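You operate a simulated robot arm through the tools that you are given. There is no shell and no other tool. Be economical: measure what you need, move in short steps, check, and stop when the job is done.

You run a simulated robot arm. Do the job below in one go: nothing can be reset, and whatever is moved stays where it is left.

## Task
Open the chart drawer, take the green film holder and put it on the bottom board of the service shelf and shut the drawer again. Then put the teal cup on the drawer counter top. Then switch the air pump switch on. Then open the chair tray. Do these in the order given. Set down upright: teal cup. The chair tray goes anticlockwise seen from above.
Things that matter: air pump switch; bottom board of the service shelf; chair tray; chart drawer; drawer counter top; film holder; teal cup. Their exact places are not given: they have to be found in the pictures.

It is judged by the outcome, as a careful person would: the job done as asked, and still so three seconds after it is handed in. It fails if anything else is knocked over, pushed out of place, dropped, spilled or broken.

## Robot
A 7-joint arm with a two-finger gripper on a trunk, on a base that drives. Base frame: it is fixed to the floor where the robot stands at the start and does not move with it; the origin is under the middle of the robot, x ahead of it, y to its left, z up; the surface under the hand at the start is at about z = 0.86. Readings come in m, degrees, newtons and seconds.
With the tool pointing down near the work surface it reaches from about 0.32 to 0.76 m from the robot's upright axis, wherever it stands. Its first joint turns from -166.0 to 166.0 degrees. Places, roughly: air pump switch [3.3, -1.3, 0.9]; bottom board of the service shelf [4, 0.6, 0.3]; chair tray [-1.2, -1.8, 0.9]; chart drawer [0.6, 0.2, 0.6]; drawer counter top (14x26 cm) [0.6, -0.04, 0.86]; film holder [0.5, 0, 0.5]; teal cup (6x6x7 cm) [3.2, -1.2, 0.7]. Payload 1.71 kg.
Tool frame: the origin (TCP) lies between the finger pads and is the grasp point; the fingertips stand 0.02 m ahead of it; z points along the fingers, y is the line along which they close. The gripper opens to 0.096 m. The gripper's body begins 0.113 m behind the TCP.
Orientation is told as [roll, pitch, yaw] about the base's x, y, z axes, in that order, counted from this pose: with the fingers straight down and closing along the base's y, the tool's x points along the base's -x, its y along +y and its z along -z.

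## Interface
- The arm moves only by the tool apply_moves. Its argument "rows" is a list of rows, each a list of 7 numbers: the shift along the base's x, y, z in m, then the turn, a rotation vector about the base's x, y, z in rad, then the finger opening in m, from 0 to 0.096. In form: [[dx, dy, dz, rx, ry, rz, jaw], ...]. A call has 1 to 10 rows; each row is the pose to reach, as a shift and turn from the pose commanded when the call began. Each row takes 0.2 s and may step no farther than 0.05 m and 8.6 degrees from the row before; otherwise, or with a gripper value out of range, the whole call is refused. A pose out of reach is approached as far as the arm can. The call stops where the force on the tool passes 40 N (or 10 N more than at its start, if that is more) or the arm is blocked; 0.2 s more then pass. The fingers move at their own pace (about 0.153 m/s each) and stop on an object; they squeeze with about 33 N. The grip force told is the motor's: it shows also when the fingers shut on nothing. Time passes only in rows, and 0.2 s behind the last, so rows that repeat a pose let the fingers close. The reply holds the time, the measured pose of the TCP, the force on the tool along the base axes, the opening and the grip force, in the units named above and with some noise, with the torque about the TCP (base axes, N m) and any sound that the robot's microphone picked up.
- Cameras (640 x 400 px; columns grow to the right, rows downward): "scene" is now at [0.032, 0.1479, 1.705]; the picture's right is [-0.14, -0.99, 0.00], its down [-0.87, 0.12, -0.47] and it looks along [0.47, -0.07, -0.88] (base axes); focal length 279 px, centre (320, 200). "wrist" rides on the gripper at [0.066, 0.014, -0.145] in the tool frame; the picture's right is [-0.21, 0.98, 0.00], its down [-0.88, -0.18, -0.45] and it looks along [-0.44, -0.09, 0.90] (tool axes); focal length 275 px, centre (320, 200).
- snapshot(camera): a new picture of that camera. The clock stands still meanwhile.
- raise_lower(by): slides the trunk up (or, below 0, down) by that many m; the arm and the scene camera ride with it, the base frame stays. It gives what a move gives, with no picture.
- roll_base(legs): drives the robot by 1 to 6 legs, each [ahead, turn to the left] in m and degrees, along the robot's own axes; the way and the turn of a leg run together, so that a leg with both is an arc; at most 1.5 m and 180 degrees a leg. The arm and the cameras ride along, it lands a little off, and it stops where it bumps. It gives what a move gives.
- turn_head(pan, tilt): turns the head with the scene camera to pan (to the left, within 155 degrees either way) and tilt (down, from -29 to 69), counted from straight ahead of the robot. It gives what a move gives.
- pixel_to_xyz(camera, pixels): for up to 12 pixels [column, row] of the newest picture of that camera ("zoom" is the newest enlarged one), the place [x, y, z] in the base frame of the surface seen there, good to about 0.002 m. The clock stands still meanwhile.
- inspect(camera, box): a new picture of the part [left, top, right, bottom] of that camera's present view, enlarged. The clock stands still meanwhile.
- job_done(): hands the job in; it is judged then, once.

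Work in short steps. Measure before you move; look again where a grasp or a placing could have gone wrong, and mend it. You have 110 turns and 78 pictures in all, those below and enlarged ones among them. Open the gripper and draw the arm clear of the work before you hand the job in, unless the task says otherwise.

The tools are called after "Emit:" as a command line: name --pt "numbers of a row" for each row, then --argument value for the rest, lists and objects as JSON in quotes. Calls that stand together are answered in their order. apply_moves: Moves the arm, as the interface text tells. Its arguments: {"type":"object","properties":{"rows":{"type":"array"}},"required":["rows"]} The other tools are called the same way: raise_lower (by) slides the trunk up or down; roll_base (legs) drives the base; turn_head (pan, tilt) turns the head that bears the scene camera; snapshot (camera) takes a picture; pixel_to_xyz (camera, pixels) gives the place of the surface under pixels of a picture; inspect (camera, box) takes an enlarged picture of a part of a camera's view; job_done () hands the job in.

At the start:

```text
t: 0.0
position: [0.4956, -0.1581, 1.1118]
tool_rot: [0.0, 0.1, 0.0]
contact_force: [0.0, 0.2, 0.1]
wrist_torque: [0.04, -0.03, 0.0]
finger_gap: 0.0959
gripper_force: 0.0
trunk travel left (down, up): [-0.325, 0.061]
robot x, y, heading: [-0.001, 0.0005, 0.1]
head pan, tilt: [-7.8, 61.0]
```

scene: 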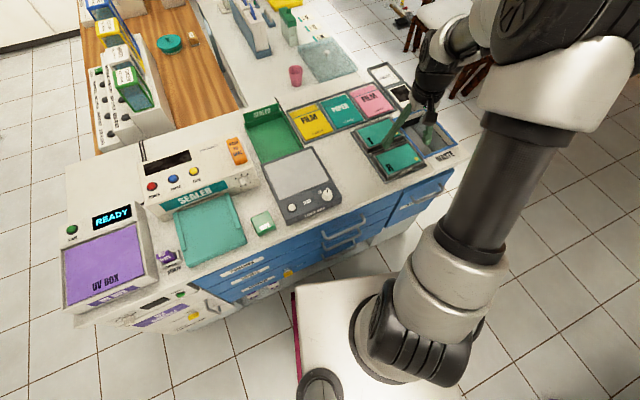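
wrist: 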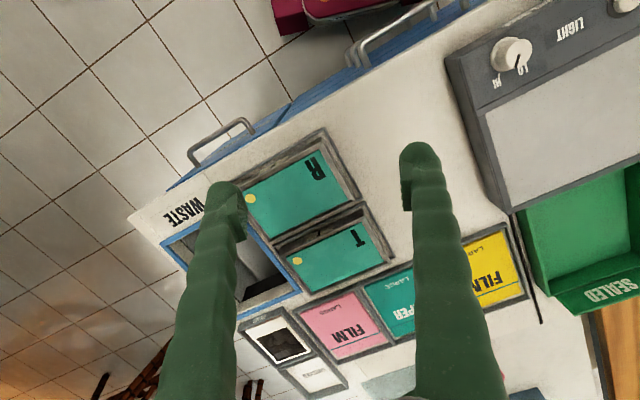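

The counter with blue drawers is ahead; I need to see the drawer fronts and labels. I enlarge the scene view around (290,260).

Emit:
inspect --camera "scene" --box '[80, 160, 480, 330]'

Emit:
pixel_to_xyz --camera "scene" --pixels '[[240, 268], [252, 280], [340, 240], [345, 250], [420, 200], [210, 310], [180, 320], [380, 210], [262, 235], [240, 300]]'

```text
1.60 times, centred on (280, 245) of scene
```

zoom: 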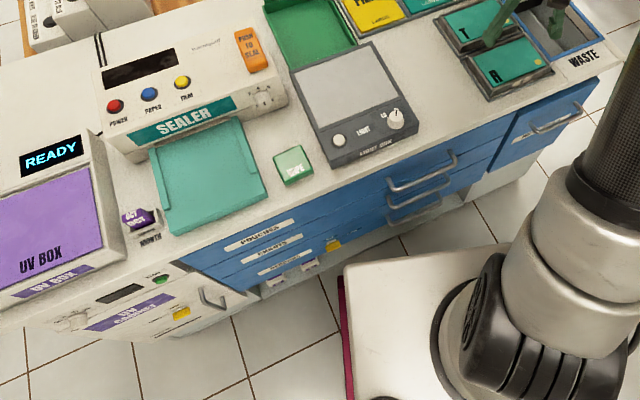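

```text
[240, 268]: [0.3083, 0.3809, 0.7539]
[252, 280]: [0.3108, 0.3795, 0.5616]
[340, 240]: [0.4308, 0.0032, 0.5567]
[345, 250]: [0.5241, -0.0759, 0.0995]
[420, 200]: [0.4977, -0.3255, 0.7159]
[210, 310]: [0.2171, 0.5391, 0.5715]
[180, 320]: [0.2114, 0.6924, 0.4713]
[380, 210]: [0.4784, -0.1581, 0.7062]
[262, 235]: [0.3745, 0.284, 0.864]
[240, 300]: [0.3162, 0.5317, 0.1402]
```

I need to read the three drawer labels near (255,265); zoom further.

Emit:
inspect --camera "scene" --box '[200, 230, 320, 305]'

Emit:
inspect --camera "scene" --box '[290, 180, 410, 260]'

```text
5.33 times, centred on (260, 268) of scene
```

zoom: 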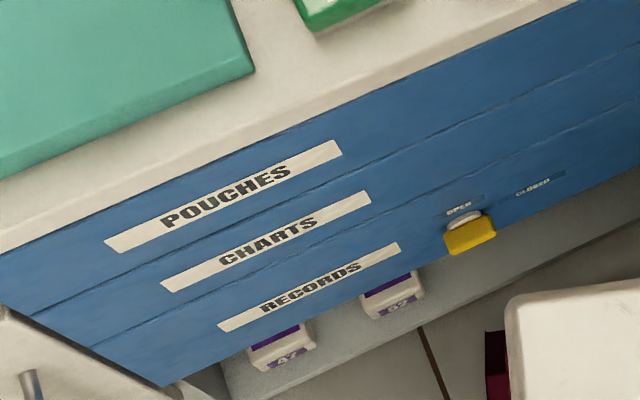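

```text
5.00 times, centred on (350, 220) of scene
```

zoom: 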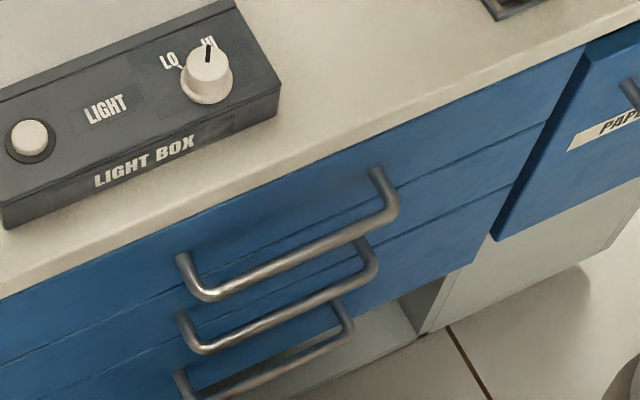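

The CHARTS drawer is the middle one. I measure the three handles and the front around them in this zoom.

Emit:
pixel_to_xyz --camera "zoom" --pixels '[[210, 295], [300, 259], [390, 212], [205, 346], [285, 314], [368, 275], [215, 390], [345, 328], [450, 175], [80, 320], [450, 215], [100, 350]]'

Emit:
turn_head --pan 0 --tilt 69

Emit:
snapshot --camera "scene"

```text
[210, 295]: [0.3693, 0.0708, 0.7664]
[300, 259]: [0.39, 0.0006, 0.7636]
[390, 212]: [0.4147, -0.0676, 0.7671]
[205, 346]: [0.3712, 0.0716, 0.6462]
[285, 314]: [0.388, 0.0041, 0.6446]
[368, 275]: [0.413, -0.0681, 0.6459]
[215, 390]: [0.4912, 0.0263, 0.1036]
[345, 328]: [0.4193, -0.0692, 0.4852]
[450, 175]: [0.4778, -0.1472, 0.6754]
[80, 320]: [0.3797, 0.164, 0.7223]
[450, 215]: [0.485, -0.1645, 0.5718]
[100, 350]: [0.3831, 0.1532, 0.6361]
```

```text
t: 0.7
position: [0.4783, -0.1563, 1.1198]
tool_rot: [-0.1, -0.8, -0.1]
contact_force: [-0.1, 0.0, -0.2]
wrist_torque: [0.01, -0.06, 0.01]
finger_gap: 0.0958
gripper_force: 0.0
trunk travel left (down, up): [-0.325, 0.061]
robot x, y, heading: [-0.0017, -0.0007, -0.1]
head pan, tilt: [0.0, 68.8]
```

```text
72 pictures are left
```

scene: 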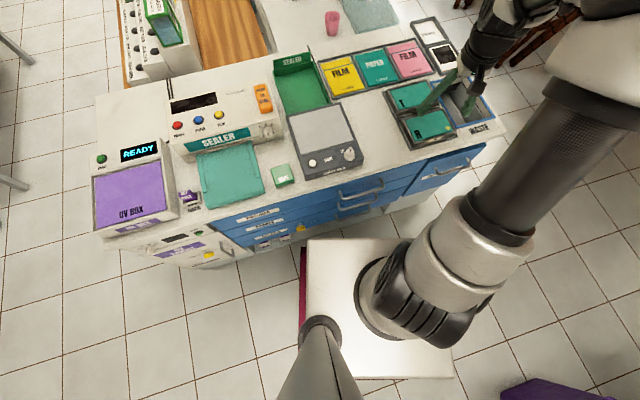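

Handle of CHARTS drawer is at about (0.39,0.0,0.646), counter yawed ~16.7°. Before backing off I look around the room.

Emit:
turn_head --pan 150 --tilt 30

Emit:
snapshot --camera "scene"

Emit:
turn_head --pan -125 --tilt 30

Emit:
snapshot --camera "scene"

Emit:
turn_head --pan -30 --tilt 20

Emit:
snapshot --camera "scene"

Emit:
turn_head --pan 40 --tilt 25

Emit:
snapshot --camera "scene"

```text
t: 3.0
position: [0.4799, -0.1569, 1.1184]
tool_rot: [-0.1, -0.8, 0.1]
contact_force: [0.3, 0.3, -0.8]
wrist_torque: [0.01, 0.02, 0.02]
finger_gap: 0.096
gripper_force: 0.1
trunk travel left (down, up): [-0.325, 0.061]
robot x, y, heading: [-0.0005, 0.0007, -0.2]
head pan, tilt: [150.0, 30.0]
```

```text
71 pictures are left
```

scene: 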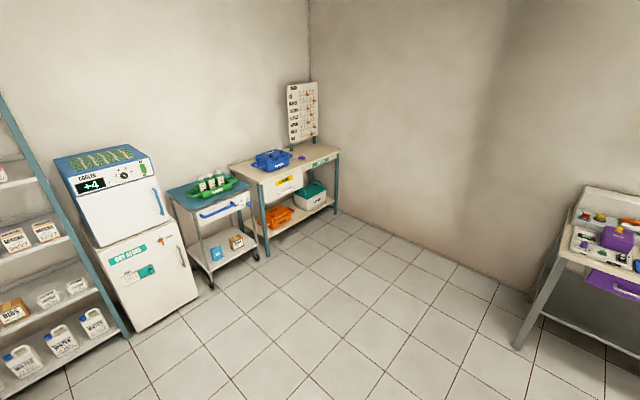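

```text
t: 6.8
position: [0.4791, -0.156, 1.1178]
tool_rot: [-0.1, -0.8, 0.0]
contact_force: [0.6, 0.0, 0.3]
wrist_torque: [0.05, -0.01, 0.01]
finger_gap: 0.0959
gripper_force: 0.0
trunk travel left (down, up): [-0.325, 0.061]
robot x, y, heading: [0.0012, -0.0002, -0.1]
head pan, tilt: [-125.0, 30.0]
```

```text
70 pictures are left
```

scene: 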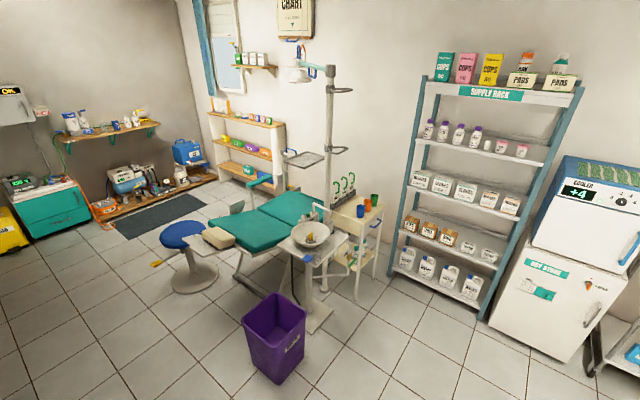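

```text
t: 8.6
position: [0.4793, -0.1567, 1.1181]
tool_rot: [-0.1, -0.8, 0.0]
contact_force: [-0.4, -0.1, 0.0]
wrist_torque: [0.01, -0.01, -0.04]
finger_gap: 0.096
gripper_force: 0.0
trunk travel left (down, up): [-0.325, 0.061]
robot x, y, heading: [-0.0016, 0.004, -0.1]
head pan, tilt: [-30.0, 20.0]
```

```text
69 pictures are left
```

scene: 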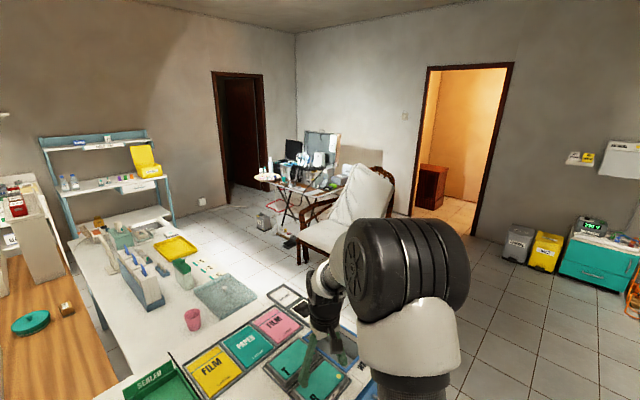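

```text
t: 10.0
position: [0.4798, -0.1574, 1.119]
tool_rot: [-0.1, -0.8, 0.0]
contact_force: [-0.3, 0.3, 0.4]
wrist_torque: [0.01, 0.01, -0.01]
finger_gap: 0.096
gripper_force: 0.0
trunk travel left (down, up): [-0.325, 0.061]
robot x, y, heading: [0.0017, 0.0011, 0.2]
head pan, tilt: [40.0, 25.0]
```

```text
68 pictures are left
```

scene: 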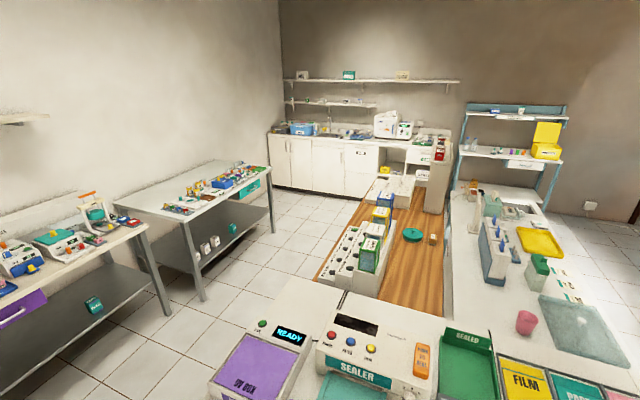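

The room is clear behind the robot. I back off and turn so as to face the drawer front squarely (heading ≈ 16.7°), then look at it.

Emit:
roll_base --legs '[[-0.1, 0], [0, 40], [-0.29, 0], [0, -23.3]]'

Emit:
turn_head --pan 0 --tilt 50

Emit:
snapshot --camera "scene"

```text
t: 16.5
position: [0.1779, -0.203, 1.1179]
tool_rot: [-0.2, -0.8, 16.4]
contact_force: [-0.2, -0.2, 1.2]
wrist_torque: [0.03, -0.02, 0.03]
finger_gap: 0.0962
gripper_force: 0.1
trunk travel left (down, up): [-0.325, 0.061]
robot x, y, heading: [-0.33, -0.1846, 16.2]
head pan, tilt: [40.0, 25.0]
```

```text
t: 17.5
position: [0.1613, -0.2077, 1.126]
tool_rot: [-0.2, -1.6, 16.4]
contact_force: [0.4, 0.1, 0.2]
wrist_torque: [0.01, 0.0, 0.02]
finger_gap: 0.0958
gripper_force: 0.1
trunk travel left (down, up): [-0.325, 0.061]
robot x, y, heading: [-0.3277, -0.191, 16.6]
head pan, tilt: [0.0, 50.0]
```

```text
67 pictures are left
```

scene: 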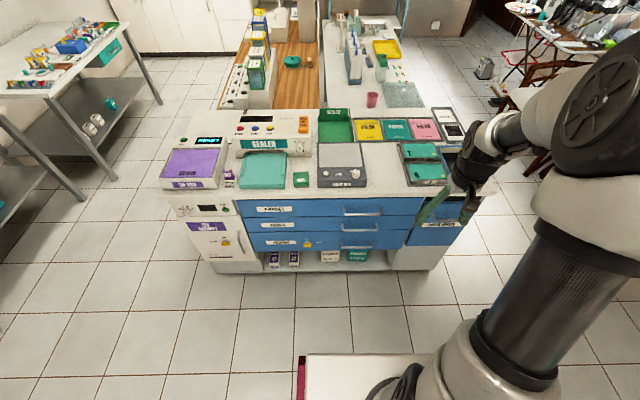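

The drawer is square ahead. I zoom on the handles to measure the middle bar.

Emit:
inspect --camera "scene" --box '[230, 180, 430, 280]'

Emit:
pixel_to_xyz --camera "scene" --pixels '[[345, 230], [360, 230], [374, 230], [362, 212], [358, 245], [300, 225], [400, 227], [300, 205], [300, 190]]'

```text
3.20 times, centred on (330, 230) of scene
```

zoom: 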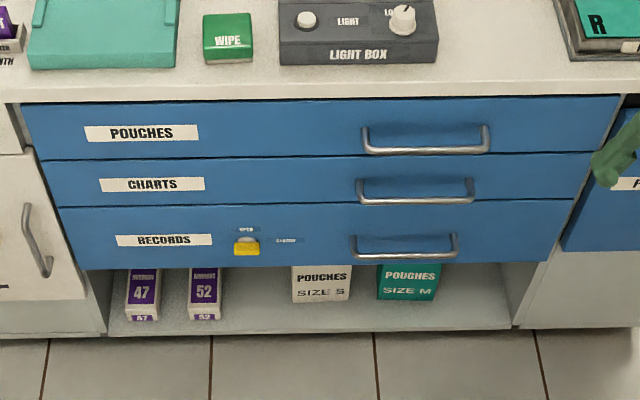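

```text
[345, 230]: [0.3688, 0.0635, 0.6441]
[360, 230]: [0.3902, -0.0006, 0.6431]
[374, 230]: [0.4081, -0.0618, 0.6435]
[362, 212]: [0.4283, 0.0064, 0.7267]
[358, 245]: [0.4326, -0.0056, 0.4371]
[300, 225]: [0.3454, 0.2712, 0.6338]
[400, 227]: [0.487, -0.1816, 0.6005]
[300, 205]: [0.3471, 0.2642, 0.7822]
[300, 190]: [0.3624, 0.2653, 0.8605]
```

Middle bar is at about (0.392, 0.0, 0.643). I lower the trunk and then tip the gripper toward horizontal in the free space before the counter.

Emit:
raise_lower --by -0.2

Emit:
apply_moves --pt "0 0.01 -0.01 0.0374 -0.125 0 0.07" --pt "0 0.02 -0.02 0.0747 -0.249 0 0.07" --pt "0 0.03 -0.03 0.112 -0.374 0 0.07" --pt "0 0.04 -0.04 0.149 -0.498 0 0.07" --pt "0 0.05 -0.05 0.187 -0.623 0 0.07" --pt "0 0.06 -0.06 0.224 -0.747 0 0.07" --pt "0 0.07 -0.07 0.262 -0.872 0 0.07" --pt "0 0.08 -0.08 0.299 -0.996 0 0.07" --pt "0 0.08 -0.09 0.336 -1.121 0 0.07" --pt "0 0.08 -0.1 0.374 -1.245 0 0.07"

```text
t: 19.7
position: [0.1606, -0.2076, 0.9251]
tool_rot: [-0.1, -1.7, 16.4]
contact_force: [-0.9, -0.2, 0.5]
wrist_torque: [0.01, 0.0, 0.04]
finger_gap: 0.0961
gripper_force: 0.2
trunk travel left (down, up): [-0.125, 0.261]
robot x, y, heading: [-0.3257, -0.1831, 16.5]
head pan, tilt: [0.0, 50.0]
```

```text
t: 21.9
position: [0.1712, -0.1301, 0.8184]
tool_rot: [1.6, -76.2, 15.0]
contact_force: [0.4, -0.8, 0.0]
wrist_torque: [-0.01, 0.01, -0.01]
finger_gap: 0.0701
gripper_force: 0.1
out of reach, approached as far as the arm can: row 7, 8, 9, 10
trunk travel left (down, up): [-0.125, 0.261]
robot x, y, heading: [-0.3261, -0.1829, 16.4]
head pan, tilt: [0.0, 50.0]
```

Gripper is near horizontal. Now roll 85° about the finger axis so the fingers close vertically, moving to a spot 10 cm ahead of the handle.

Emit:
apply_moves --pt "0.0125 0.01 -0.017 0.138 0.04 -0.036 0.07" --pt "0.025 0.02 -0.034 0.277 0.081 -0.072 0.07" --pt "0.0375 0.03 -0.05 0.415 0.121 -0.108 0.07" --pt "0.05 0.04 -0.067 0.553 0.161 -0.144 0.07" --pt "0.0625 0.05 -0.084 0.692 0.202 -0.18 0.07" --pt "0.075 0.06 -0.1 0.83 0.242 -0.216 0.07" --pt "0.0875 0.07 -0.118 0.968 0.282 -0.252 0.07" --pt "0.1 0.08 -0.134 1.107 0.322 -0.288 0.07" --pt "0.11 0.09 -0.15 1.245 0.363 -0.324 0.07" --pt "0.12 0.1 -0.168 1.383 0.403 -0.36 0.07"

Emit:
snapshot --camera "scene"

Emit:
snapshot --camera "wrist"

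```text
t: 24.1
position: [0.2908, -0.0282, 0.6502]
tool_rot: [76.1, -4.4, -73.0]
contact_force: [0.2, -0.4, 0.1]
wrist_torque: [-0.01, -0.03, 0.02]
finger_gap: 0.0701
gripper_force: 0.1
trunk travel left (down, up): [-0.125, 0.261]
robot x, y, heading: [-0.3318, -0.1838, 16.6]
head pan, tilt: [0.0, 50.0]
```

```text
65 pictures are left
```

scene: 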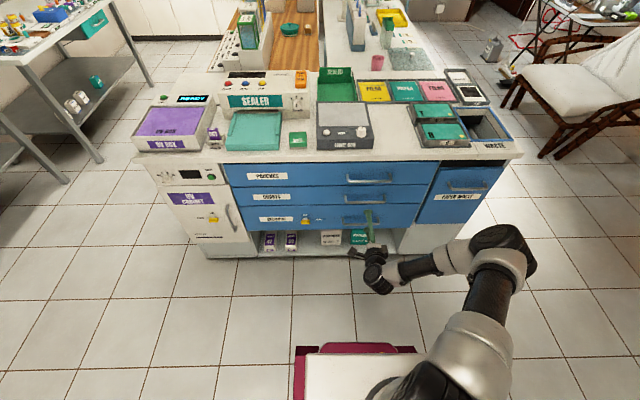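

```text
64 pictures are left
```

wrist: 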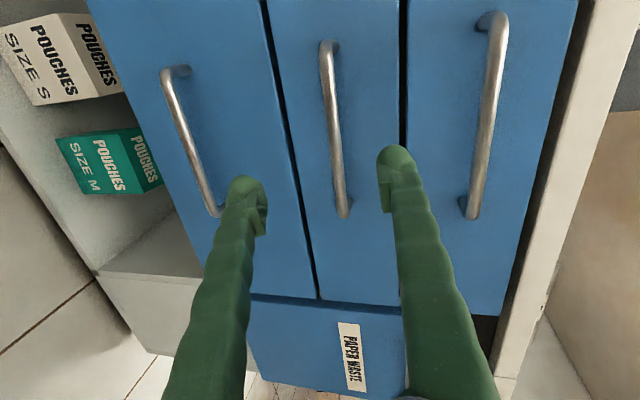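

The middle handle lies between the fingers in the wrist view. I advance ~10.5 cm along the drawer normal and close.

Emit:
apply_moves --pt "0.035 0.0105 -0.002 0 0 0 0.07" --pt "0.07 0.021 -0.005 0 0 0 0.07" --pt "0.1 0.03 -0.007 0 0 0 0.07" --pt "0.1 0.03 -0.007 0 0 0 0.0" --pt "0.1 0.03 -0.007 0 0 0 0.0" --pt "0.1 0.03 -0.007 0 0 0 0.0"

Emit:
snapshot --camera "wrist"

```text
t: 25.5
position: [0.3922, -0.0012, 0.6399]
tool_rot: [75.9, -4.5, -72.9]
contact_force: [-0.7, -3.3, -20.1]
wrist_torque: [0.62, 0.27, -0.3]
finger_gap: 0.0081
gripper_force: 34.7
trunk travel left (down, up): [-0.125, 0.261]
robot x, y, heading: [-0.3285, -0.18, 16.6]
head pan, tilt: [0.0, 50.0]
```

```text
63 pictures are left
```

wrist: 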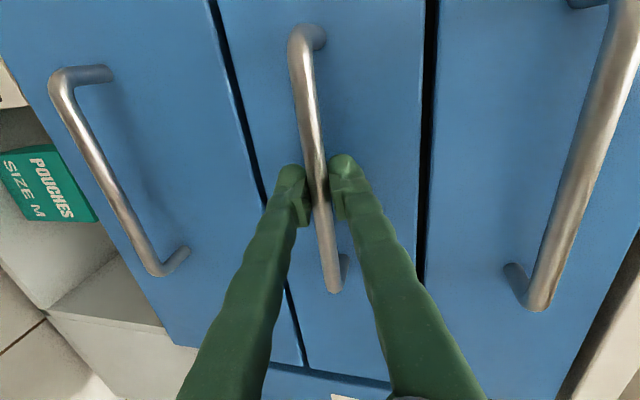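

Handle gripped (gap 8 mm). I pull along the normal by 12 cm first, easing z down a little to relieve the 20 N.

Emit:
apply_moves --pt "0 0 -0.003 0 0 0 0" --pt "-0.019 -0.0057 -0.003 0 0 0 0" --pt "-0.038 -0.0115 -0.003 0 0 0 0" --pt "-0.0575 -0.0172 -0.003 0 0 0 0" --pt "-0.077 -0.023 -0.003 0 0 0 0" --pt "-0.096 -0.0287 -0.003 0 0 0 0" --pt "-0.115 -0.0344 -0.003 0 0 0 0" --pt "-0.134 -0.04 -0.003 0 0 0 0" --pt "-0.153 -0.046 -0.003 0 0 0 0" --pt "-0.172 -0.0517 -0.003 0 0 0 0"

Emit:
snapshot --camera "scene"

```text
t: 27.7
position: [0.2213, -0.0548, 0.6389]
tool_rot: [76.3, -4.7, -73.3]
contact_force: [9.7, -34.5, -3.0]
wrist_torque: [0.6, 0.22, -0.34]
finger_gap: 0.0081
gripper_force: 34.8
trunk travel left (down, up): [-0.125, 0.261]
robot x, y, heading: [-0.3267, -0.1856, 16.6]
head pan, tilt: [0.0, 50.0]
```

```text
62 pictures are left
```

scene: 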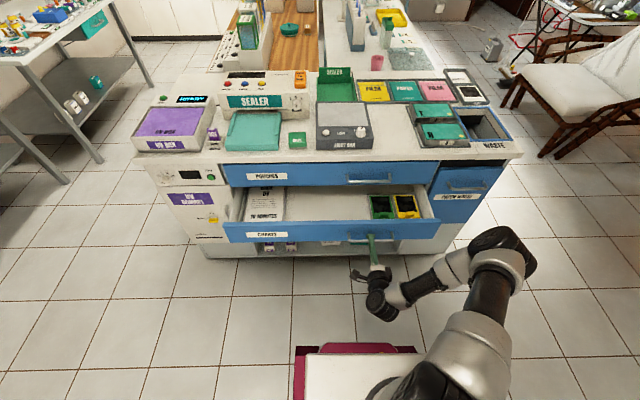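

Drawer is ~18 cm out; green holder at px (381,207), yellow next to it. Lateral force 35 N shows I should relax sideways toward -y'; meanwhile zoom to measure.

Emit:
inspect --camera "scene" --box '[340, 170, 450, 250]'

Emit:
pixel_to_xyz --camera "zoom" --pixels '[[180, 130], [270, 130], [190, 235], [300, 235], [330, 200], [360, 250], [100, 320], [500, 270], [130, 200], [235, 120], [235, 160], [240, 200]]'

```text
5.00 times, centred on (395, 210) of scene
```

zoom: 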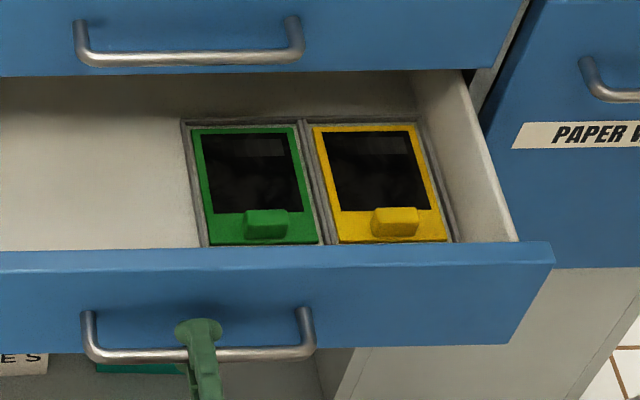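

```text
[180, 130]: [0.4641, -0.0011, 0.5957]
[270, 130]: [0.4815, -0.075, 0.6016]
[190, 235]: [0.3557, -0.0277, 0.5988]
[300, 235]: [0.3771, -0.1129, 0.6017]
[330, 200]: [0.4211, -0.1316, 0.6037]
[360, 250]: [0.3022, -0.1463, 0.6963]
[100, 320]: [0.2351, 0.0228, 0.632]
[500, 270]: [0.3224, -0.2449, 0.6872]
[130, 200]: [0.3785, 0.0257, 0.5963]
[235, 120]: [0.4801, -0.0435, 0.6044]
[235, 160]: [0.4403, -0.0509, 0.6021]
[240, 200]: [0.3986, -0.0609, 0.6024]
```

Green holder has a tab at zoom (266,223). I measure the tab, then pull another ~8 cm with a lateral correction.

Emit:
pixel_to_xyz --camera "zoom" --pixels '[[250, 214], [283, 214], [266, 214], [266, 228], [248, 232], [286, 230], [266, 240], [225, 225]]'

Emit:
apply_moves --pt "0.003 -0.01 0 0 0 0 0" --pt "-0.0165 -0.0175 0 0 0 0 0" --pt "-0.0355 -0.0235 0 0 0 0 0" --pt "-0.054 -0.03 0 0 0 0 0" --pt "-0.073 -0.036 0 0 0 0 0"

```text
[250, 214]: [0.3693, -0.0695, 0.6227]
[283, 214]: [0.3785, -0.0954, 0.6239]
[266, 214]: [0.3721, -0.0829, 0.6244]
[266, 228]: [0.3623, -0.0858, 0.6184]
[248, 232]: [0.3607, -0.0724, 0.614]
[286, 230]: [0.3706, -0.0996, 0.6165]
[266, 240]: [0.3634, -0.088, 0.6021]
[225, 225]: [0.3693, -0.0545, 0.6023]
```

```text
t: 28.9
position: [0.1446, -0.085, 0.6397]
tool_rot: [75.8, -4.6, -72.3]
contact_force: [-12.5, 34.1, -11.8]
wrist_torque: [0.71, 0.26, -0.06]
finger_gap: 0.0082
gripper_force: 35.4
trunk travel left (down, up): [-0.125, 0.261]
robot x, y, heading: [-0.3262, -0.1887, 16.3]
head pan, tilt: [0.0, 50.0]
```

Drawer is ~26 cm out. Relax laterally, open the fingers, then drive the base back to free the handle.

Emit:
apply_moves --pt "-0.0015 0.005 0.001 0 0 0 0" --pt "-0.0015 0.005 0.001 0 0 0 0.05" --pt "-0.0015 0.005 0.001 0 0 0 0.06" --pt "-0.0015 0.005 0.001 0 0 0 0.06"

Emit:
roll_base --legs '[[-0.15, 0]]'

Emit:
snapshot --camera "scene"

```text
t: 29.9
position: [0.1457, -0.0815, 0.6418]
tool_rot: [76.3, -4.6, -72.9]
contact_force: [0.7, -0.2, -0.2]
wrist_torque: [0.01, 0.01, 0.0]
finger_gap: 0.0597
gripper_force: 0.1
trunk travel left (down, up): [-0.125, 0.261]
robot x, y, heading: [-0.3266, -0.1881, 16.8]
head pan, tilt: [0.0, 50.0]
```

```text
t: 31.3
position: [0.0096, -0.1207, 0.6363]
tool_rot: [75.7, -4.7, -72.7]
contact_force: [1.2, -0.3, -1.1]
wrist_torque: [0.03, -0.03, 0.01]
finger_gap: 0.06
gripper_force: 0.1
trunk travel left (down, up): [-0.125, 0.261]
robot x, y, heading: [-0.4703, -0.2273, 16.4]
head pan, tilt: [0.0, 50.0]
```

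```text
60 pictures are left
```

scene: 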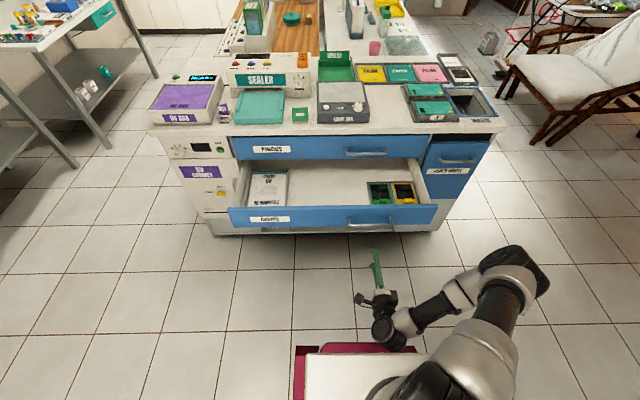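

Handle free. I roll the gripper back while rising.

Emit:
apply_moves --pt "0 0 0.02 -0.138 -0.04 0.036 0.06" --pt "0 0 0.04 -0.277 -0.081 0.072 0.06" --pt "0 0 0.06 -0.415 -0.121 0.108 0.06" --pt "0 0 0.08 -0.553 -0.161 0.144 0.06" --pt "0 0 0.1 -0.692 -0.202 0.18 0.06" --pt "0 0 0.12 -0.83 -0.242 0.216 0.06" --pt "0 0 0.14 -0.968 -0.282 0.252 0.06" --pt "0 0 0.16 -1.107 -0.322 0.288 0.06" --pt "0 0 0.18 -1.245 -0.363 0.324 0.06" --pt "0 0 0.2 -1.383 -0.403 0.36 0.06"

Emit:
apply_moves --pt "0.005 0 0.0 -0.038 0.125 0 0.06" --pt "0.01 0 0.0 -0.075 0.25 0 0.06" --pt "0.015 0 0.0 -0.112 0.374 0 0.06" --pt "0.02 0 0.01 -0.149 0.498 0 0.06" --pt "0.025 0 0.02 -0.187 0.623 0 0.06" --pt "0.03 0 0.03 -0.224 0.747 0 0.06" --pt "0.035 0 0.04 -0.262 0.872 0 0.06" --pt "0.04 0 0.05 -0.299 0.996 0 0.06" --pt "0.045 0 0.06 -0.336 1.121 0 0.06" --pt "0.05 0 0.07 -0.374 1.245 0 0.06"

Emit:
pixel_to_xyz --camera "scene" --pixels '[[383, 201], [381, 190], [390, 207], [340, 215], [430, 207], [300, 135]]'

```text
t: 33.5
position: [0.0311, -0.1212, 0.8232]
tool_rot: [1.2, -76.1, 16.1]
contact_force: [0.9, 0.4, 0.2]
wrist_torque: [0.0, 0.01, 0.03]
finger_gap: 0.06
gripper_force: 0.0
out of reach, approached as far as the arm can: row 7, 8, 9, 10
trunk travel left (down, up): [-0.125, 0.261]
robot x, y, heading: [-0.4702, -0.2282, 16.5]
head pan, tilt: [0.0, 50.0]
```

```text
t: 35.7
position: [0.0834, -0.1225, 0.8915]
tool_rot: [0.4, -1.5, 16.5]
contact_force: [0.3, -1.0, 0.0]
wrist_torque: [0.01, 0.02, 0.0]
finger_gap: 0.06
gripper_force: 0.0
out of reach, approached as far as the arm can: row 1
trunk travel left (down, up): [-0.125, 0.261]
robot x, y, heading: [-0.4699, -0.2267, 16.8]
head pan, tilt: [0.0, 50.0]
```

```text
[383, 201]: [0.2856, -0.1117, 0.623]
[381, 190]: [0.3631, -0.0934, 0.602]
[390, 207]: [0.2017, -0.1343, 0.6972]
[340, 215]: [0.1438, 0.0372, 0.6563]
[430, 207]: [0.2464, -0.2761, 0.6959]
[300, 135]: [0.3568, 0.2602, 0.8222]
```

Tool is down again. Tab now around (0.288,-0.109,0.623), 0.77 m from the axis; drive 0.13 m forward, then look with the wrist camera.

Emit:
roll_base --legs '[[0.13, 0]]'

Emit:
snapshot --camera "wrist"

Emit:
inspect --camera "scene" --box '[340, 150, 460, 225]'

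```text
t: 37.0
position: [0.1979, -0.0863, 0.8995]
tool_rot: [0.4, -2.4, 16.6]
contact_force: [0.7, 0.0, 0.6]
wrist_torque: [0.0, 0.03, -0.04]
finger_gap: 0.0601
gripper_force: 0.1
trunk travel left (down, up): [-0.125, 0.261]
robot x, y, heading: [-0.3399, -0.1881, 16.7]
head pan, tilt: [0.0, 50.0]
```

```text
59 pictures are left
```

wrist: 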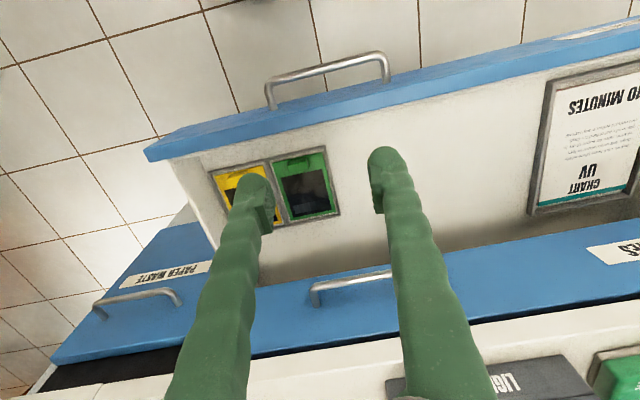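

```text
5.33 times, centred on (400, 188) of scene
```

zoom: 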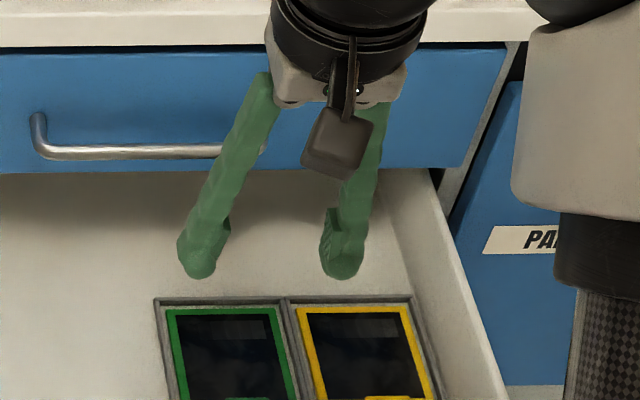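

Zoom the wrist view to locate the tab exactly.

Emit:
inspect --camera "wrist" --box '[240, 130, 360, 230]'

Emit:
pixel_to_xyz --camera "wrist" --pixels '[[276, 164], [327, 149], [339, 213], [290, 222], [300, 155], [300, 160], [305, 185]]'

```text
4.00 times, centred on (300, 180) of wrist
```

zoom: 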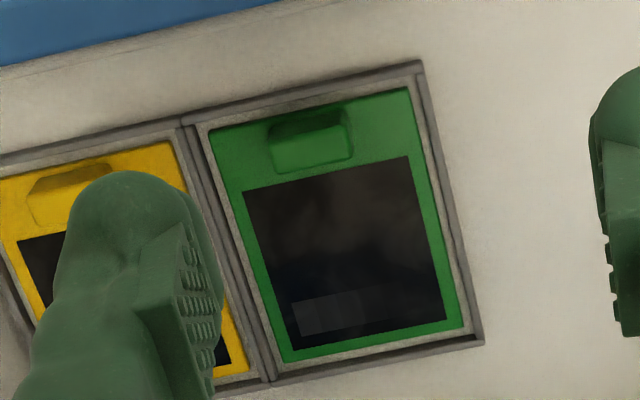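

```text
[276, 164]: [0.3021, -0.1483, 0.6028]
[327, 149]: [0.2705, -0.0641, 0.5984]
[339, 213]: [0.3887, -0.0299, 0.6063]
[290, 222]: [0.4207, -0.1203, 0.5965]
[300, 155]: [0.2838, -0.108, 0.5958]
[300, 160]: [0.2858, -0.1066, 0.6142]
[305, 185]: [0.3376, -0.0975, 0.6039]
```

Emit:
pixel_to_xyz --camera "zoom" --pixels '[[275, 145], [346, 132], [310, 135], [312, 150], [270, 130], [345, 110], [310, 118], [330, 165], [285, 172], [350, 150]]'

```text
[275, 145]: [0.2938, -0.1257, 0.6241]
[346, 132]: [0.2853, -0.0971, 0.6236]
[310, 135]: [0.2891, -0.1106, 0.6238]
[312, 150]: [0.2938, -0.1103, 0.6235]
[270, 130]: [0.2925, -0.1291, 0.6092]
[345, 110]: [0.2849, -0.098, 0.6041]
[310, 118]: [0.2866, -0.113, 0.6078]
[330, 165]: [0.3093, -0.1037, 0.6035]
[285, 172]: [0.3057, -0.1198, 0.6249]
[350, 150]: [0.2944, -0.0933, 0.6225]
```

Tab top centre ≈ (0.295,-0.109,0.624), 3 cm wide along y'. Move over it and descend to 5 cm above, then check.

Emit:
apply_moves --pt "0.04 -0.01 -0.02 -0.012 0.04 0 0.06" --pt "0.08 -0.02 -0.05 -0.012 0.04 0 0.06" --pt "0.097 -0.023 -0.09 -0.012 0.04 0 0.06" --pt "0.097 -0.023 -0.135 -0.012 0.04 0 0.06" --pt "0.097 -0.023 -0.18 -0.012 0.04 0 0.06" --pt "0.097 -0.023 -0.22 -0.012 0.04 0 0.06" --pt "0.097 -0.023 -0.23 -0.012 0.04 0 0.06"

Emit:
snapshot --camera "wrist"

```text
refused: row 2 steps farther than a row can; nothing moved
```

```text
56 pictures are left
```

wrist: 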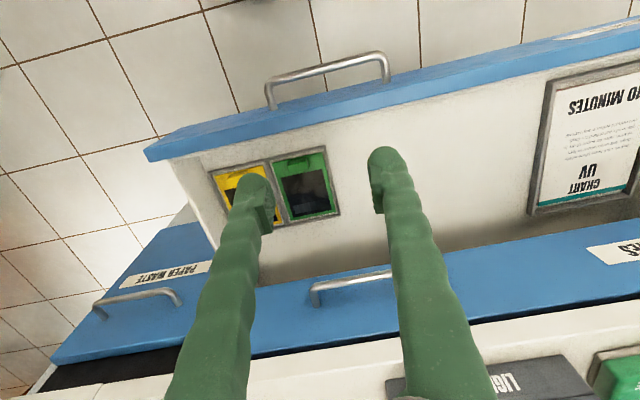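

Row 2 was too long a step; I resend with smaller steps.

Emit:
apply_moves --pt "0.035 -0.01 -0.02 -0.012 0.04 0 0.06" --pt "0.065 -0.018 -0.05 -0.012 0.04 0 0.06" --pt "0.09 -0.023 -0.085 -0.012 0.04 0 0.06" --pt "0.097 -0.023 -0.13 -0.012 0.04 0 0.06" --pt "0.097 -0.023 -0.175 -0.012 0.04 0 0.06" --pt "0.097 -0.023 -0.21 -0.012 0.04 0 0.06" --pt "0.097 -0.023 -0.235 -0.012 0.04 0 0.06"

Emit:
snapshot --camera "wrist"

```text
t: 38.6
position: [0.3088, -0.1061, 0.6555]
tool_rot: [0.5, 0.9, 16.6]
contact_force: [0.3, 0.9, 0.1]
wrist_torque: [-0.04, 0.02, -0.02]
finger_gap: 0.06
gripper_force: 0.0
trunk travel left (down, up): [-0.125, 0.261]
robot x, y, heading: [-0.3428, -0.1882, 16.8]
head pan, tilt: [0.0, 50.0]
```

```text
55 pictures are left
```

wrist: 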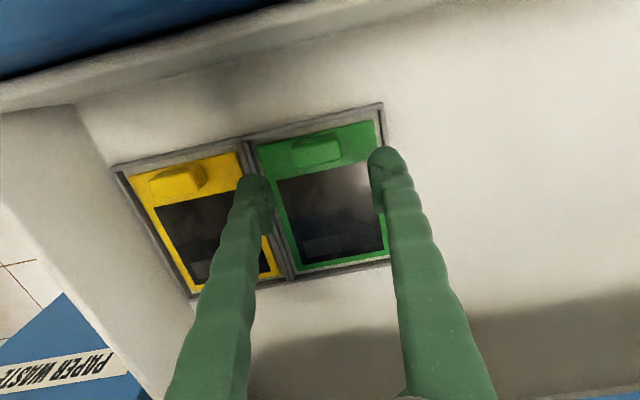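

I'm 14 mm too far in x; correct and descend to z 0.626, then close on the tab.

Emit:
apply_moves --pt "-0.013 -0.003 0 0 0 0 0.06" --pt "-0.013 -0.003 -0.015 0 0 0 0.06" --pt "-0.013 -0.003 -0.0295 0 0 0 0.06"

Emit:
snapshot --camera "wrist"

```text
t: 39.5
position: [0.2959, -0.1087, 0.6258]
tool_rot: [0.5, 0.9, 16.6]
contact_force: [-0.2, -0.8, 0.4]
wrist_torque: [0.0, -0.01, 0.01]
finger_gap: 0.0601
gripper_force: 0.0
trunk travel left (down, up): [-0.125, 0.261]
robot x, y, heading: [-0.3434, -0.189, 16.8]
head pan, tilt: [0.0, 50.0]
```

```text
54 pictures are left
```

wrist: 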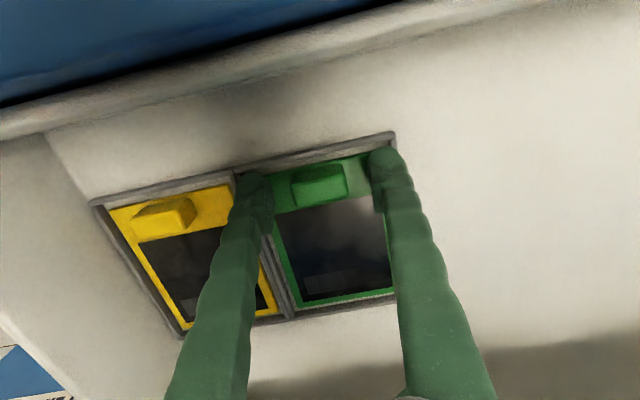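

Tab is between the tips. Close and lift slightly.

Emit:
apply_moves --pt "0 0 0 0 0 0 0.02" --pt "0 0 0 0 0 0 0.0" --pt "0 0 0 0 0 0 0.0" --pt "0 0 0.02 0 0 0 0.0" --pt "0 0 0.05 0 0 0 0.0"

Emit:
snapshot --camera "wrist"

```text
t: 40.6
position: [0.2953, -0.11, 0.6766]
tool_rot: [0.5, 1.0, 16.5]
contact_force: [0.7, 0.5, -0.9]
wrist_torque: [0.01, 0.03, -0.02]
finger_gap: 0.0325
gripper_force: 32.7
trunk travel left (down, up): [-0.125, 0.261]
robot x, y, heading: [-0.3447, -0.1892, 16.8]
head pan, tilt: [0.0, 50.0]
```

```text
53 pictures are left
```

wrist: 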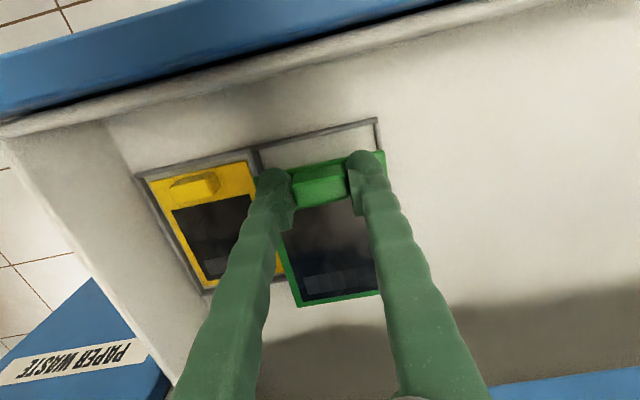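

Holder is held. Lift it above the drawer front, back the base off 0.3 m, and then look right-forward for the route.

Emit:
apply_moves --pt "0 0 0.04 0 0 0 0.0" --pt "0 0 0.08 0 0 0 0.0" --pt "-0.02 -0.006 0.12 0 0 0 0.0" --pt "-0.04 -0.012 0.15 0 0 0 0"

Emit:
roll_base --legs '[[-0.35, 0]]'

Emit:
raise_lower --by 0.2

Emit:
turn_head --pan -25 --tilt 25

Emit:
snapshot --camera "scene"

```text
t: 41.6
position: [0.2539, -0.119, 0.8268]
tool_rot: [0.6, 0.9, 16.6]
contact_force: [-0.1, 0.1, -0.5]
wrist_torque: [-0.05, 0.0, -0.01]
finger_gap: 0.0325
gripper_force: 33.2
trunk travel left (down, up): [-0.125, 0.261]
robot x, y, heading: [-0.344, -0.1883, 16.3]
head pan, tilt: [0.0, 50.0]
```

```text
t: 44.1
position: [-0.0854, -0.2245, 0.828]
tool_rot: [0.4, 0.9, 16.3]
contact_force: [0.1, -1.1, -0.7]
wrist_torque: [0.0, 0.07, 0.02]
finger_gap: 0.0325
gripper_force: 33.3
trunk travel left (down, up): [-0.125, 0.261]
robot x, y, heading: [-0.6841, -0.292, 16.4]
head pan, tilt: [0.0, 50.0]
```

```text
t: 46.2
position: [-0.0973, -0.2276, 1.0363]
tool_rot: [0.5, -0.1, 16.2]
contact_force: [0.4, 0.2, -1.4]
wrist_torque: [0.0, 0.05, 0.0]
finger_gap: 0.0325
gripper_force: 32.7
trunk travel left (down, up): [-0.325, 0.061]
robot x, y, heading: [-0.6841, -0.2912, 16.0]
head pan, tilt: [0.0, 50.0]
```

```text
t: 47.1
position: [-0.0971, -0.2276, 1.0363]
tool_rot: [0.5, 0.0, 16.3]
contact_force: [-0.1, 0.1, -0.4]
wrist_torque: [0.03, -0.02, 0.01]
finger_gap: 0.0324
gripper_force: 32.6
trunk travel left (down, up): [-0.325, 0.061]
robot x, y, heading: [-0.6825, -0.2905, 16.4]
head pan, tilt: [-25.0, 25.0]
```

```text
52 pictures are left
```

scene: 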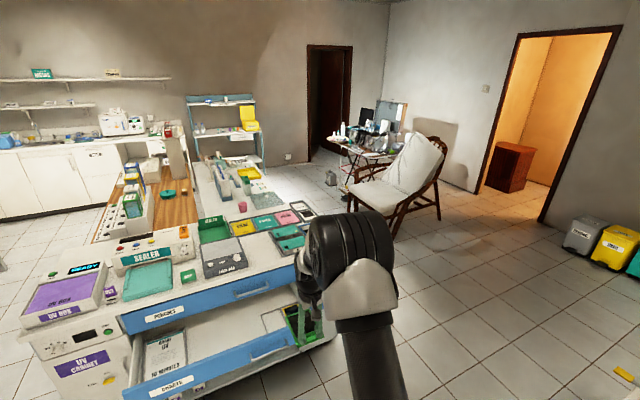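

I measure shelf, chair, table and counter corner positions for a route.

Emit:
pixel_to_xyz --camera "scene" --pixels '[[330, 178], [345, 195], [385, 215], [437, 215], [370, 150], [262, 160], [195, 130], [258, 185], [240, 158], [300, 190], [430, 150], [310, 335]]'

Emit:
inspect --camera "scene" --box '[180, 80, 460, 255]'

```text
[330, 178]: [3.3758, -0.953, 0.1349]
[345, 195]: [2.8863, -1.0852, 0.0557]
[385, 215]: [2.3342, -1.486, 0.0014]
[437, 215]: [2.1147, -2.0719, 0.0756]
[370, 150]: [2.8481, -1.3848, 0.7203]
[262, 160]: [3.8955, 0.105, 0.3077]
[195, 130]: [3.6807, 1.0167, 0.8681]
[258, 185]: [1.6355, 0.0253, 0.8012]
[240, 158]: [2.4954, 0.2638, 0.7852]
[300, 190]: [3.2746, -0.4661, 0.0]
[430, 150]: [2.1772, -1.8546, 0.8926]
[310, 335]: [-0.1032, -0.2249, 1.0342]
```

```text
2.29 times, centred on (320, 168) of scene
```

zoom: 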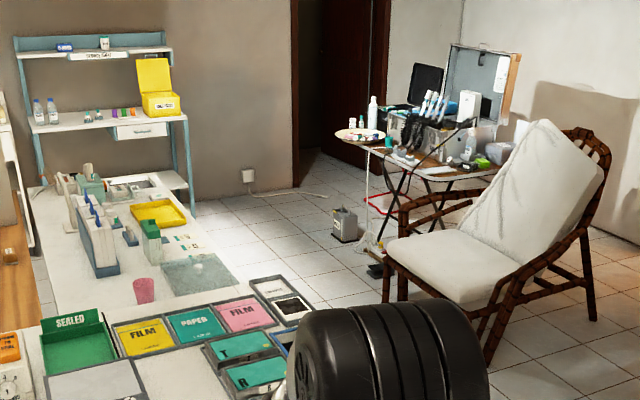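

Shelf spans x≈3.7–4, y≈0.1–1.0, bottom board z≈0.31. Check chair leg and counter edge extents for the corridor.

Emit:
pixel_to_xyz --camera "zoom" --pixels '[[387, 296], [392, 240], [408, 198], [490, 350], [300, 270], [240, 280], [195, 215], [185, 180], [110, 200], [343, 235], [372, 270], [370, 180]]'

```text
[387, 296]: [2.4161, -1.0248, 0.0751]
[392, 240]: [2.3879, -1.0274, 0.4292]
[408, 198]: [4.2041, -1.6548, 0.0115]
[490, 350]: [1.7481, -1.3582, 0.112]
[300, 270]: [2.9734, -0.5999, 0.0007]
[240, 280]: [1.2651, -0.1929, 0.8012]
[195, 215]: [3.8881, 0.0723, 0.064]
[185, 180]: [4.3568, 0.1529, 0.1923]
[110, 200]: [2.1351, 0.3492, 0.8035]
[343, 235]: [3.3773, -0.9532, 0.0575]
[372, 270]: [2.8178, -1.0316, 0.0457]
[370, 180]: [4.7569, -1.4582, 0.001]
```

Corridor is ~1.1 m wide. Drive: turn right ~43.6°, ahead 1.44, turn left 44°, then ahead along the counter.

Emit:
roll_base --legs '[[0, -43.6], [1.44, 0], [0, 44]]'

Emit:
turn_head --pan 0 --tilt 30

Emit:
snapshot --camera "scene"

```text
t: 52.3
position: [-0.0433, -0.7397, 1.0424]
tool_rot: [0.6, -0.6, -27.7]
contact_force: [-0.8, -0.3, -1.3]
wrist_torque: [0.12, -0.05, -0.01]
finger_gap: 0.0325
gripper_force: 32.9
trunk travel left (down, up): [-0.325, 0.061]
robot x, y, heading: [-0.4929, -0.3722, -32.7]
head pan, tilt: [-25.0, 25.0]
stopped in leg 2: the robot was blocked; the commanded pose is now the measured one
```

```text
t: 53.2
position: [-0.0342, -0.7437, 1.0382]
tool_rot: [0.7, -0.3, -27.6]
contact_force: [-0.3, -0.8, 0.0]
wrist_torque: [0.0, 0.01, -0.01]
finger_gap: 0.0325
gripper_force: 32.6
trunk travel left (down, up): [-0.325, 0.061]
robot x, y, heading: [-0.4942, -0.3726, -33.0]
head pan, tilt: [0.0, 30.0]
```

```text
50 pictures are left
```

scene: 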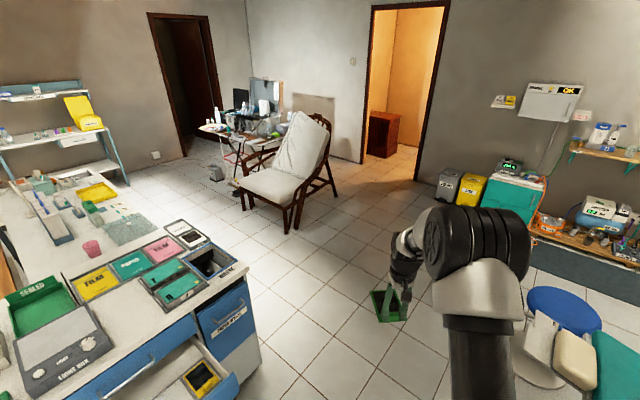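

Blocked after 0.2 m. I look down to both sides to find the obstacle.

Emit:
turn_head --pan -60 --tilt 62

Emit:
snapshot --camera "scene"

Emit:
turn_head --pan 40 --tilt 62

Emit:
snapshot --camera "scene"

```text
t: 54.5
position: [-0.024, -0.7501, 1.0314]
tool_rot: [0.7, 0.5, -27.6]
contact_force: [0.0, 0.2, -1.2]
wrist_torque: [0.03, 0.07, -0.04]
finger_gap: 0.0325
gripper_force: 33.4
trunk travel left (down, up): [-0.325, 0.061]
robot x, y, heading: [-0.4929, -0.3691, -32.4]
head pan, tilt: [-60.0, 62.0]
```

```text
49 pictures are left
```

scene: 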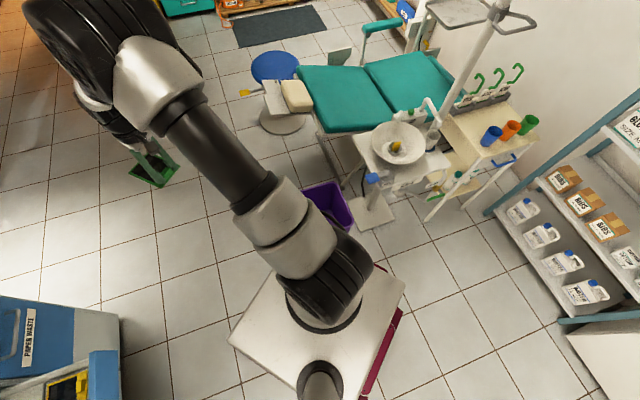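

```text
t: 56.2
position: [-0.0246, -0.7486, 1.0325]
tool_rot: [0.7, 0.4, -27.6]
contact_force: [0.6, 0.5, -1.1]
wrist_torque: [0.02, 0.0, 0.03]
finger_gap: 0.0328
gripper_force: 33.0
trunk travel left (down, up): [-0.325, 0.061]
robot x, y, heading: [-0.488, -0.3695, -32.6]
head pan, tilt: [40.0, 62.0]
```

```text
48 pictures are left
```

scene: 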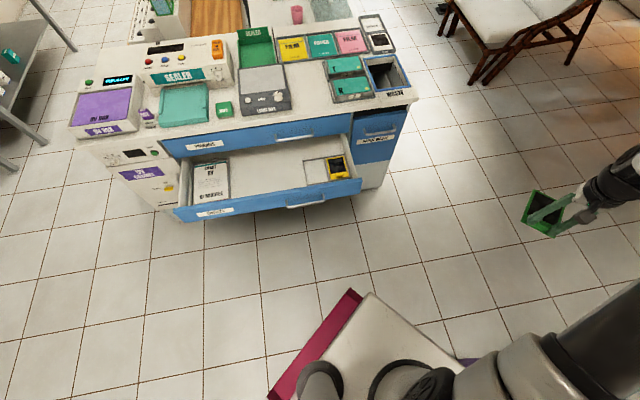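

The purple bin sits at the base's right front corner. Measure it and the base corners.

Emit:
turn_head --pan -60 --tilt 62

Emit:
inspect --camera "scene" --box '[200, 150, 440, 400]'

Emit:
pixel_to_xyz --camera "zoom" --pixels '[[266, 75], [320, 45], [358, 110], [335, 60], [130, 310], [418, 192], [185, 205], [215, 170], [370, 400], [398, 280]]'

```text
t: 58.0
position: [-0.0239, -0.7486, 1.0323]
tool_rot: [0.7, 0.4, -27.7]
contact_force: [-0.3, 0.0, -0.6]
wrist_torque: [0.02, 0.0, 0.03]
finger_gap: 0.0323
gripper_force: 32.6
trunk travel left (down, up): [-0.325, 0.061]
robot x, y, heading: [-0.4907, -0.3747, -32.8]
head pan, tilt: [-60.0, 62.0]
```

```text
1.60 times, centred on (320, 275) of scene
```

zoom: 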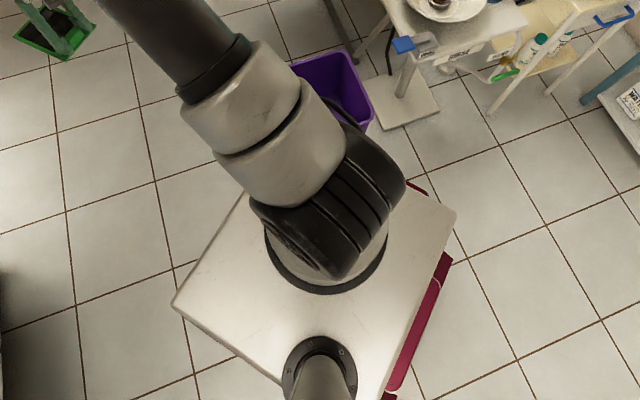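

```text
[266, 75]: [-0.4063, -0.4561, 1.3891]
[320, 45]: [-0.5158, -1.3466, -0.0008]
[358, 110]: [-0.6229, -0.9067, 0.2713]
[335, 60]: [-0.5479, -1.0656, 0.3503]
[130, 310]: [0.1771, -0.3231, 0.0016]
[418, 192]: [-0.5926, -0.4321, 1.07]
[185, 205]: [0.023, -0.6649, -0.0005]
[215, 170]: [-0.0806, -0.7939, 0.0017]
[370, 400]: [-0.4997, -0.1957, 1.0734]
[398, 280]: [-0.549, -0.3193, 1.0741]
```

Something at right-front (the bin) stopped the base. Back straight away 0.2 m and view the bin fully.

Emit:
roll_base --legs '[[-0.2, 0]]'

Emit:
turn_head --pan -85 --tilt 45

Emit:
snapshot --camera "scene"

```text
t: 59.6
position: [-0.1927, -0.6411, 1.033]
tool_rot: [0.6, 0.3, -27.5]
contact_force: [-1.3, 0.7, 0.1]
wrist_torque: [-0.05, -0.03, -0.03]
finger_gap: 0.0329
gripper_force: 32.7
trunk travel left (down, up): [-0.325, 0.061]
robot x, y, heading: [-0.6598, -0.2677, -32.8]
head pan, tilt: [-60.0, 62.0]
```

```text
t: 60.5
position: [-0.2041, -0.6323, 1.0412]
tool_rot: [0.6, -0.3, -27.6]
contact_force: [-0.2, 0.0, -0.5]
wrist_torque: [0.02, 0.04, -0.01]
finger_gap: 0.0324
gripper_force: 33.4
trunk travel left (down, up): [-0.325, 0.061]
robot x, y, heading: [-0.6538, -0.2643, -32.8]
head pan, tilt: [-85.0, 45.0]
```

```text
46 pictures are left
```

scene: 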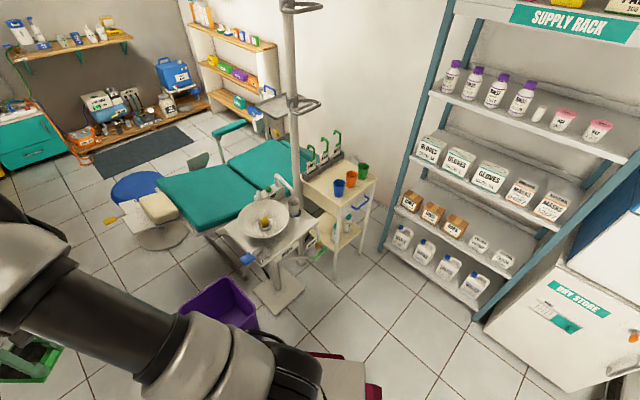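

Emit:
pixel_to_xyz --camera "scene" --pixels '[[181, 310], [228, 278], [257, 308], [210, 320], [258, 295], [275, 318], [303, 290], [281, 275], [230, 300], [270, 330], [466, 298], [384, 245]]'

```text
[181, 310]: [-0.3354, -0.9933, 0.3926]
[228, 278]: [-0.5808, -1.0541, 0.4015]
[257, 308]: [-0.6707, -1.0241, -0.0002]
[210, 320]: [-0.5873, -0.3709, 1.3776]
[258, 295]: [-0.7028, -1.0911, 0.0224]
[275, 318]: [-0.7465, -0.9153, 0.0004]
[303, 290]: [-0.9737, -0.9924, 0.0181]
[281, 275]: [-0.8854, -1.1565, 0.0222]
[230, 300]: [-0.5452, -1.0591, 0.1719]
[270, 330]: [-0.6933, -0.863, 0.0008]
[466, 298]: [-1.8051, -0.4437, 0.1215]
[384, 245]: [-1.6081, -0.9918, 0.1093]
```

The bin (top corners e.g. (-0.34,-0.99), (-0.58,-1.05), near corner ≈(-0.40,-0.75)) matches where it was in the first picture. I'll thread the gap between bin and drawer perpendicularly: reposition to (-0.42,-0.115) and head -50°.

Emit:
roll_base --legs '[[0, 65.3], [0.277, 0], [0, -82.5]]'

```text
t: 70.1
position: [-0.0858, -0.5942, 1.041]
tool_rot: [0.6, -0.3, -43.3]
contact_force: [0.0, -0.3, -1.3]
wrist_torque: [0.0, 0.0, 0.04]
finger_gap: 0.0328
gripper_force: 32.9
trunk travel left (down, up): [-0.325, 0.061]
robot x, y, heading: [-0.4155, -0.1128, -48.8]
head pan, tilt: [-85.0, 45.0]
```

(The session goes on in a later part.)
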